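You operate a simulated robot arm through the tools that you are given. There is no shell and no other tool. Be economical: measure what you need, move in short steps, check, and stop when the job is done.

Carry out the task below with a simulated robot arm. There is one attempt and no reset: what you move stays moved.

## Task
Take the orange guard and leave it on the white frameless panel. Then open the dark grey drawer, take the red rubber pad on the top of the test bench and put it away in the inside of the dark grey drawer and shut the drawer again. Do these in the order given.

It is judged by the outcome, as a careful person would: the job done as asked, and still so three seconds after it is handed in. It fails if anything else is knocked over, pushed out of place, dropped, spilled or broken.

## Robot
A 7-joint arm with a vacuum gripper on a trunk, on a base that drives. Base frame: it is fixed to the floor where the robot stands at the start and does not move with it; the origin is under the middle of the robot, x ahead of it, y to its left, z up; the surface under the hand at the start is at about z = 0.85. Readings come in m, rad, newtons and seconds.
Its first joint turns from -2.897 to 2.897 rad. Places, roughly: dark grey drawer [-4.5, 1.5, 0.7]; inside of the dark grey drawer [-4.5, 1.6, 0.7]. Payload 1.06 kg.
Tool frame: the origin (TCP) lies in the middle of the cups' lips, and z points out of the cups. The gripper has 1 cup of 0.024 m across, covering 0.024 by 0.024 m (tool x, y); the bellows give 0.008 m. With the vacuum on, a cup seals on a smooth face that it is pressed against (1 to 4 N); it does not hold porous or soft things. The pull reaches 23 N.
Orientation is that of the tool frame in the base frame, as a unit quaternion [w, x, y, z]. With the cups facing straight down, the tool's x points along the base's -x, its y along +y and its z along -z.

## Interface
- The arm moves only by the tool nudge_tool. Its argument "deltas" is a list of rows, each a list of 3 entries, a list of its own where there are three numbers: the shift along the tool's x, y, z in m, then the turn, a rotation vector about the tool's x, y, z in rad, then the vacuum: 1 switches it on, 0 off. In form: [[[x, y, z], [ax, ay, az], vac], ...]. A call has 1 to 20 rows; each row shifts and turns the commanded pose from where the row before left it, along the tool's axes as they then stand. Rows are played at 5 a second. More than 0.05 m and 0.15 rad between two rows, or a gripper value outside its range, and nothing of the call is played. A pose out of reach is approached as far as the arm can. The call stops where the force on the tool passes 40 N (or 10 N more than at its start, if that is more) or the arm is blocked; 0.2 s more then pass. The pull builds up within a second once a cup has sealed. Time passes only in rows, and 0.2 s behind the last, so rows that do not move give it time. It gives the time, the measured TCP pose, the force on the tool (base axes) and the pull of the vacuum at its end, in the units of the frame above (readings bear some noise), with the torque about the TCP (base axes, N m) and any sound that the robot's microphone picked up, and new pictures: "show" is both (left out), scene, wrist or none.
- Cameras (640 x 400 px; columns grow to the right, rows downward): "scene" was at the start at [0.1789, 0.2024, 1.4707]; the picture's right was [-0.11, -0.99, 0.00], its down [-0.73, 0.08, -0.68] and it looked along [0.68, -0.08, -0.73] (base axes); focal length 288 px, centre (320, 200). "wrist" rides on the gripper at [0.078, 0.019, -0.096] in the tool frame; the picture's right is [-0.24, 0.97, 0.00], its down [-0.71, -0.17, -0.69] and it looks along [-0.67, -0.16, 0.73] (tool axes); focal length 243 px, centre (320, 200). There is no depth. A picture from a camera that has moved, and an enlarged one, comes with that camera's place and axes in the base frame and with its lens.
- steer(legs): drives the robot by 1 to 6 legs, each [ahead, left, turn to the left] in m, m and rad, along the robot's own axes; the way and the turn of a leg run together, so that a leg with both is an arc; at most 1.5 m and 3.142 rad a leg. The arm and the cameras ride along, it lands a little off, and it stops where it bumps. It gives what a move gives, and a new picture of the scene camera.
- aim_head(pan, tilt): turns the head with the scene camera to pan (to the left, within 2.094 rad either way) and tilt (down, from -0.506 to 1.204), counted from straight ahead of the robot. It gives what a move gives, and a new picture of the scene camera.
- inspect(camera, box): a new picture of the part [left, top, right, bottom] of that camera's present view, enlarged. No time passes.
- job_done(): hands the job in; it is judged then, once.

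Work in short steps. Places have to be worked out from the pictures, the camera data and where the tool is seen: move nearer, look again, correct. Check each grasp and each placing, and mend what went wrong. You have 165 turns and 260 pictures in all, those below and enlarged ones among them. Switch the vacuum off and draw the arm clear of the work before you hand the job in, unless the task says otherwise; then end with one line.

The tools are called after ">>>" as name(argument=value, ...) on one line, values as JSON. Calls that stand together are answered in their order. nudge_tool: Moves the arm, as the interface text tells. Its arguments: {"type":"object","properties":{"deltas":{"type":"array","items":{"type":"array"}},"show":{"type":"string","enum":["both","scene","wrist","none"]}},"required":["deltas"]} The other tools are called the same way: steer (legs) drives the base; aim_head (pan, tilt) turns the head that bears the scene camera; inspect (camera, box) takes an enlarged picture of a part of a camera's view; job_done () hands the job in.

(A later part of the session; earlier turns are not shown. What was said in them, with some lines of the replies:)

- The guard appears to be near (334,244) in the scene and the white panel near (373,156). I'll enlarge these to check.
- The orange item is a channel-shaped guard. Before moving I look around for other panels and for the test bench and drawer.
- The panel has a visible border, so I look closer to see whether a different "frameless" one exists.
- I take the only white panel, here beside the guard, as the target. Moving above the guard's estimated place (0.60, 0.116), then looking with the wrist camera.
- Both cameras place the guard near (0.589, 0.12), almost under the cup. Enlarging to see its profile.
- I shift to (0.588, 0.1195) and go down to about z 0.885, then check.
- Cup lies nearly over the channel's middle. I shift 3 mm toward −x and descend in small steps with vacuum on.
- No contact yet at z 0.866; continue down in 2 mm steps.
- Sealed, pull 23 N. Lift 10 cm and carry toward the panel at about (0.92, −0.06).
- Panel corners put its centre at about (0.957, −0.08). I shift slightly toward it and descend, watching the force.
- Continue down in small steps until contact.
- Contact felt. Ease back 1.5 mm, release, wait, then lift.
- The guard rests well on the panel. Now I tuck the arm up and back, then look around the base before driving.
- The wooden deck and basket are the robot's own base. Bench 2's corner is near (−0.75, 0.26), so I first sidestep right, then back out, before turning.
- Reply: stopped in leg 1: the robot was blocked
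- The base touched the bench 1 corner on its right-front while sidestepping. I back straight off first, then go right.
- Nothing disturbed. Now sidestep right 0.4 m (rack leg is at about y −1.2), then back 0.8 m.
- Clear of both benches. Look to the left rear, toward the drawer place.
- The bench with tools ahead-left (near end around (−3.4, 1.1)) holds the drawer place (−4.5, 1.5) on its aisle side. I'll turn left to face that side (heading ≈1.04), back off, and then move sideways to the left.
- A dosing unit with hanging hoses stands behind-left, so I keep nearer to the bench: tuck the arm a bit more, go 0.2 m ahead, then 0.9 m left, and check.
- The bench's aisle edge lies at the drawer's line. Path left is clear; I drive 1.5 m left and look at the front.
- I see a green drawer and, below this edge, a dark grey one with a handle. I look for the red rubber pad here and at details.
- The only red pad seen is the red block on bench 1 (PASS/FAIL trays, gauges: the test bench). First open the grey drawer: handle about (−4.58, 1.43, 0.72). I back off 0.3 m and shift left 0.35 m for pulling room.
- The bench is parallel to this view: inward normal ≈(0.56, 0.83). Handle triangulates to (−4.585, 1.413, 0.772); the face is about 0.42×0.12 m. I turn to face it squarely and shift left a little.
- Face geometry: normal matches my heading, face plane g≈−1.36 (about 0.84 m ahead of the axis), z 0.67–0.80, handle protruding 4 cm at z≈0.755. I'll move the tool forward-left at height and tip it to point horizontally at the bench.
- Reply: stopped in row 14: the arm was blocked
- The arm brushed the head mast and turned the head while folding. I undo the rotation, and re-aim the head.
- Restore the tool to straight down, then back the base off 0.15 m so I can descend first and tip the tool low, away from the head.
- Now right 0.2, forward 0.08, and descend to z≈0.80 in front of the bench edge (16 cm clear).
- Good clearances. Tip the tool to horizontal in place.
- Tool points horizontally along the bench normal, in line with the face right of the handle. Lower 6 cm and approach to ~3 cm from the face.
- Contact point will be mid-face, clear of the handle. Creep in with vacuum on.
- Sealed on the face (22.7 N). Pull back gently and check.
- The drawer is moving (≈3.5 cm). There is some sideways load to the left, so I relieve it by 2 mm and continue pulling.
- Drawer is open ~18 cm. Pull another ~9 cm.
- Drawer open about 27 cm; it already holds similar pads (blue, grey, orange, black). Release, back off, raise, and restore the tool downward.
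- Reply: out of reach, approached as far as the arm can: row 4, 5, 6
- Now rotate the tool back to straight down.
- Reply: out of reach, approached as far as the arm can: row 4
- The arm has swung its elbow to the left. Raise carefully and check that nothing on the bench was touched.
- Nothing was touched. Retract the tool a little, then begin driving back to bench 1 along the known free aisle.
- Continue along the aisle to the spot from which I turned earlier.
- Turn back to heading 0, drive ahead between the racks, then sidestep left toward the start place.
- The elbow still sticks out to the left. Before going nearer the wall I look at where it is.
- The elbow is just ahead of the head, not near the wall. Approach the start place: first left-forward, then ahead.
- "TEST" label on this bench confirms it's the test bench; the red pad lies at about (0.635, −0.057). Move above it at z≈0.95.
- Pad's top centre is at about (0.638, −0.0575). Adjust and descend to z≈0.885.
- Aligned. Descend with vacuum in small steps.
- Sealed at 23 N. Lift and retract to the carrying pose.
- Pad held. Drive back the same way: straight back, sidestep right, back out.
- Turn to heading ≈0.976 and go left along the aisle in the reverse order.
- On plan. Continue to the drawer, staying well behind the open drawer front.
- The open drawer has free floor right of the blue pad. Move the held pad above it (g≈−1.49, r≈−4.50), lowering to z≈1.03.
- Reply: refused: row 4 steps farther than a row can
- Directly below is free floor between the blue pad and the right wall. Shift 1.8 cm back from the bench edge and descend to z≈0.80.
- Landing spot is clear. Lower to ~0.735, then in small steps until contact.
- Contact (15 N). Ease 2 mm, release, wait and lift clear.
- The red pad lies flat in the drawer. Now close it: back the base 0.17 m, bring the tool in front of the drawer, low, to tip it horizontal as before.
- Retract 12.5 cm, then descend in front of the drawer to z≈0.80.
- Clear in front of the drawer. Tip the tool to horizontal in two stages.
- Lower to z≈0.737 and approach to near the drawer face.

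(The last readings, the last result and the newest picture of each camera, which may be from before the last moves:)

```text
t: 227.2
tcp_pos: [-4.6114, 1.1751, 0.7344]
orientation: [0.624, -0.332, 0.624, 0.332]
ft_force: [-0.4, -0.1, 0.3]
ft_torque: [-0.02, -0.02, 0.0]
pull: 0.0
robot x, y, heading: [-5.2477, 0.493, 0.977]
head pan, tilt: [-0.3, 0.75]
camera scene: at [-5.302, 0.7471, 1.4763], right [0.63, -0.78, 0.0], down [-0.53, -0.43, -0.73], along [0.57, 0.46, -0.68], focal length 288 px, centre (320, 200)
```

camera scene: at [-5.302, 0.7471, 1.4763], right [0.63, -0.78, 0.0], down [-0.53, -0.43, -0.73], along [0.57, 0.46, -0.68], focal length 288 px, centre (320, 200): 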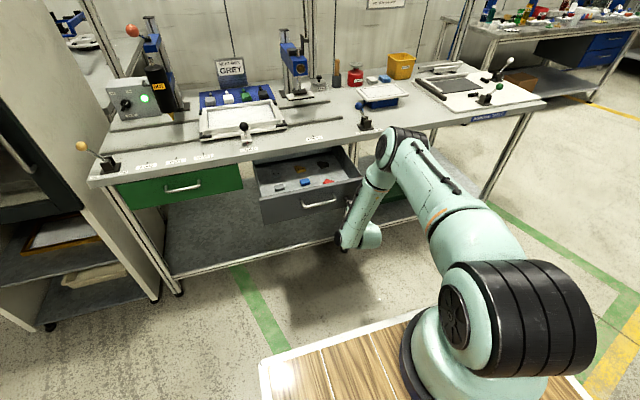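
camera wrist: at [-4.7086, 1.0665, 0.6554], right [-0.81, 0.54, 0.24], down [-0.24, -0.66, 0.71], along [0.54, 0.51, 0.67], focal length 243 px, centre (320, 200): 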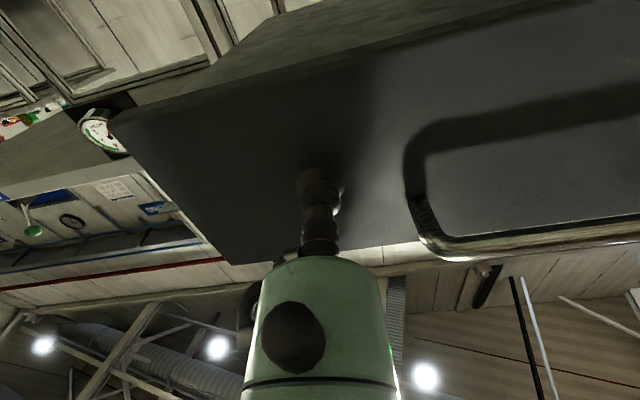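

Drawer slides easily. Push on about 12 cm with the arm.

>>> nudge_tool(deltas=[[[0, 0, 0.015], [0, 0, 0], 0], [[0, 0, 0.015], [0, 0, 0], 0], [[0, 0, 0.015], [0, 0, 0], 0], [[0, 0, 0.015], [0, 0, 0], 0], [[0, 0, 0.015], [0, 0, 0], 0], [[0, 0, 0.015], [0, 0, 0], 0], [[0, 0, 0.015], [0, 0, 0], 0], [[0, 0, 0.015], [0, 0, 0], 0], [[0, 0, 0], [0, 0, 0], 0]], show="scene")

```text
t: 229.2
tcp_pos: [-4.542, 1.2731, 0.7334]
orientation: [0.624, -0.333, 0.625, 0.332]
ft_force: [-0.1, 0.6, 1.2]
ft_torque: [0.02, -0.02, -0.01]
pull: 0.0
robot x, y, heading: [-5.2483, 0.4921, 0.978]
head pan, tilt: [-0.3, 0.75]
camera scene: at [-5.302, 0.7471, 1.4763], right [0.63, -0.78, 0.0], down [-0.53, -0.43, -0.73], along [0.57, 0.46, -0.68], focal length 288 px, centre (320, 200)
```

scene: 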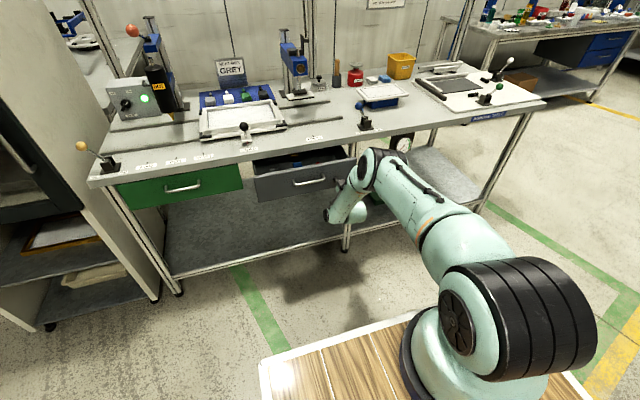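

11 cm remain. To keep the elbow away from the bench edge, I draw the tool back 6 cm, advance the base 0.15 m, then finish by arm.

>>> nudge_tool(deltas=[[[0, 0, -0.03], [0, 0, 0], 0], [[0, 0, -0.03], [0, 0, 0], 0], [[0, 0, 0], [0, 0, 0], 0]], show="none")

>>> steer(legs=[[0.08, 0, 0], [0.07, 0, 0]])

```text
t: 230.0
tcp_pos: [-4.5784, 1.2239, 0.7366]
orientation: [0.624, -0.331, 0.625, 0.331]
ft_force: [0.6, -0.7, 0.9]
ft_torque: [0.01, 0.0, -0.02]
pull: 0.1
robot x, y, heading: [-5.2438, 0.4945, 0.977]
head pan, tilt: [-0.3, 0.75]
```

```text
t: 231.7
tcp_pos: [-4.4907, 1.3519, 0.7369]
orientation: [0.624, -0.332, 0.625, 0.331]
ft_force: [0.3, 0.0, -0.3]
ft_torque: [0.01, -0.02, 0.0]
pull: 0.0
robot x, y, heading: [-5.1621, 0.6235, 0.977]
head pan, tilt: [-0.3, 0.75]
camera scene: at [-5.216, 0.8745, 1.4763], right [0.63, -0.78, 0.0], down [-0.53, -0.43, -0.73], along [0.57, 0.46, -0.68], focal length 288 px, centre (320, 200)
```

scene: 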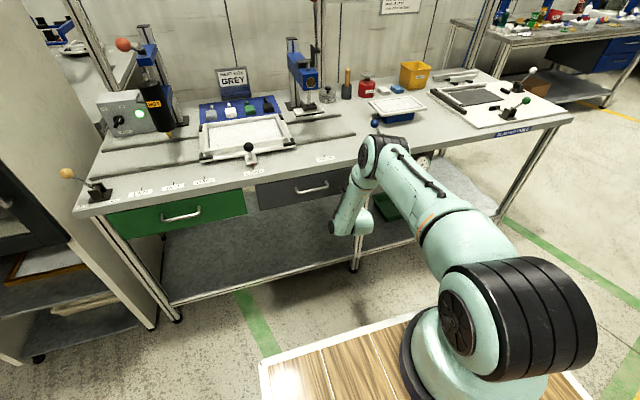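

About 2 cm left; push gently until it stops.

>>> nudge_tool(deltas=[[[0, 0, 0.005], [0, 0, 0], 0], [[0, 0, 0.005], [0, 0, 0], 0], [[0, 0, 0.004], [0, 0, 0], 0], [[0, 0, 0], [0, 0, 0], 0]], show="none")

>>> nudge_tool(deltas=[[[0, 0, 0.004], [0, 0, 0], 0], [[0, 0, 0.003], [0, 0, 0], 0], [[0, 0, 0], [0, 0, 0], 0]], show="scene")

```text
t: 232.7
tcp_pos: [-4.4836, 1.3643, 0.7359]
orientation: [0.625, -0.332, 0.624, 0.332]
ft_force: [0.4, 0.0, -0.5]
ft_torque: [-0.01, 0.0, -0.03]
pull: 0.1
robot x, y, heading: [-5.1611, 0.6223, 0.977]
head pan, tilt: [-0.3, 0.75]
```

```text
t: 233.5
tcp_pos: [-4.4808, 1.3701, 0.7362]
orientation: [0.624, -0.332, 0.625, 0.332]
ft_force: [-1.1, -0.1, 0.3]
ft_torque: [0.01, 0.0, -0.03]
pull: 0.1
robot x, y, heading: [-5.1597, 0.6216, 0.98]
head pan, tilt: [-0.3, 0.75]
camera scene: at [-5.2161, 0.8744, 1.4763], right [0.63, -0.78, 0.0], down [-0.53, -0.43, -0.73], along [0.57, 0.46, -0.68], focal length 288 px, centre (320, 200)
```

scene: 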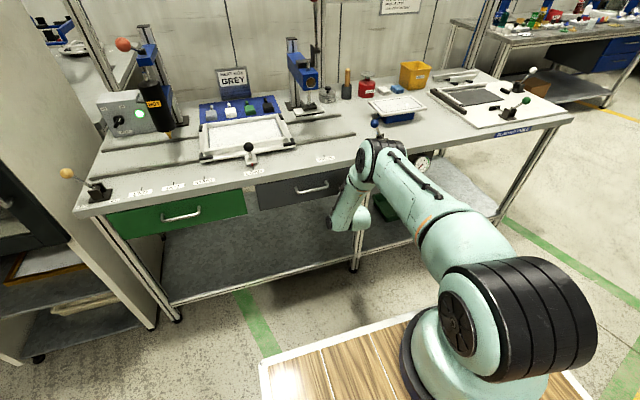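

>>> nudge_tool(deltas=[[[0, 0, 0.003], [0, 0, 0], 0], [[0, 0, 0.003], [0, 0, 0], 0], [[0, 0, 0], [0, 0, 0], 0]], show="none")

>>> nudge_tool(deltas=[[[0, 0, 0.003], [0, 0, 0], 0], [[0, 0, 0.002], [0, 0, 0], 0], [[0, 0, 0], [0, 0, 0], 0]], show="none")

>>> inspect(camera="scene", box=[220, 140, 400, 240])

```text
t: 234.3
tcp_pos: [-4.4767, 1.3729, 0.7376]
orientation: [0.625, -0.331, 0.624, 0.332]
ft_force: [-4.3, -3.4, 1.0]
ft_torque: [-0.03, 0.03, -0.04]
pull: 0.0
robot x, y, heading: [-5.1639, 0.6233, 0.98]
head pan, tilt: [-0.3, 0.75]
```

```text
t: 234.9
tcp_pos: [-4.4749, 1.374, 0.7356]
orientation: [0.624, -0.331, 0.626, 0.33]
ft_force: [-11.0, -15.0, 4.1]
ft_torque: [-0.11, 0.06, -0.02]
pull: 0.0
robot x, y, heading: [-5.1644, 0.6196, 0.977]
head pan, tilt: [-0.3, 0.75]
stopped in row 3: the force on the tool passed its limit at 43 N (the readings are from after the stop); the commanded pose is now the measured one
```

```text
3.56 times, centred on (310, 190) of scene
camera zoom: at [-5.2168, 0.8735, 1.4764], right [0.63, -0.78, 0.0], down [-0.53, -0.43, -0.73], along [0.57, 0.46, -0.68], focal length 1022 px, centre (356, 236)
```

zoom: 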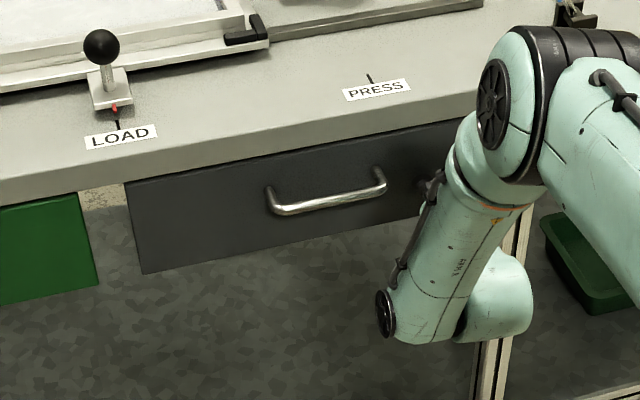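

The stop is reached (force rose sharply); the drawer is shut. Back the tool off, then drive the base back 0.3 m and verify.

>>> nudge_tool(deltas=[[[0, 0, -0.01], [0, 0, 0], 0], [[0, 0, -0.03], [0, 0, 0], 0], [[0, 0, -0.04], [0, 0, 0], 0], [[0, 0, 0], [0, 0, 0], 0]], show="none")

>>> steer(legs=[[-0.3, 0, 0]])

>>> inspect(camera="scene", box=[160, 80, 400, 240])

```text
t: 235.9
tcp_pos: [-4.5231, 1.3094, 0.7338]
orientation: [0.624, -0.332, 0.625, 0.332]
ft_force: [-0.2, -0.7, 0.5]
ft_torque: [-0.01, 0.01, 0.02]
pull: 0.2
robot x, y, heading: [-5.1628, 0.6217, 0.978]
head pan, tilt: [-0.3, 0.75]
```

```text
t: 238.0
tcp_pos: [-4.6809, 1.0631, 0.7335]
orientation: [0.626, -0.328, 0.627, 0.328]
ft_force: [0.2, 0.3, 0.1]
ft_torque: [0.0, -0.01, 0.0]
pull: 0.0
robot x, y, heading: [-5.331, 0.3805, 0.966]
head pan, tilt: [-0.3, 0.75]
camera scene: at [-5.3786, 0.633, 1.4763], right [0.62, -0.79, 0.0], down [-0.54, -0.42, -0.73], along [0.57, 0.45, -0.68], focal length 288 px, centre (320, 200)
```

scene: 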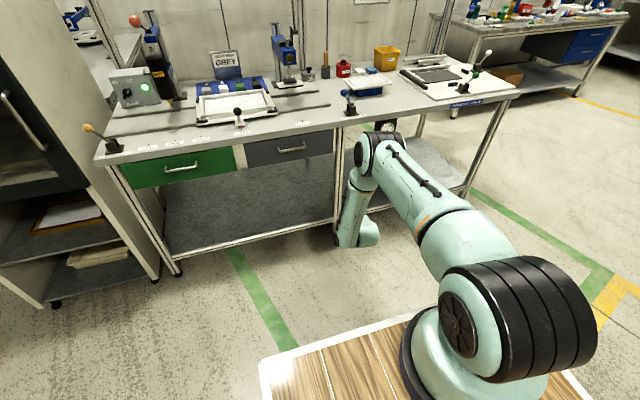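

```text
2.50 times, centred on (280, 160) of scene
camera zoom: at [-5.3786, 0.633, 1.4763], right [0.62, -0.79, 0.0], down [-0.54, -0.42, -0.73], along [0.57, 0.45, -0.68], focal length 719 px, centre (420, 300)
```

zoom: 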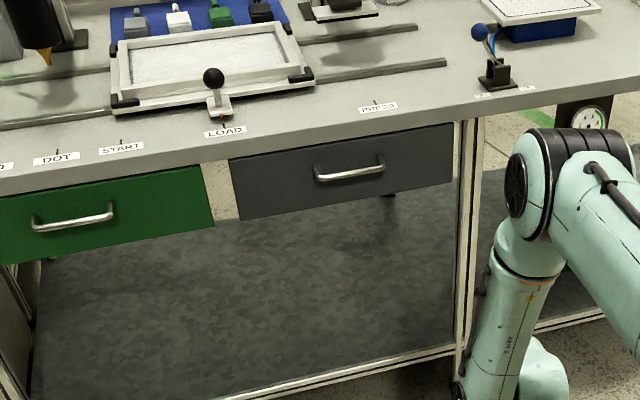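

The grey drawer is shut and level with the green one, nothing else was disturbed, the vacuum is off and the arm is clear. Handing in.

>>> job_done()

```text
The job is handed in.
```

The orange guard is on the white panel on the test bench, and the red rubber pad is inside the dark grey drawer, which is shut again.
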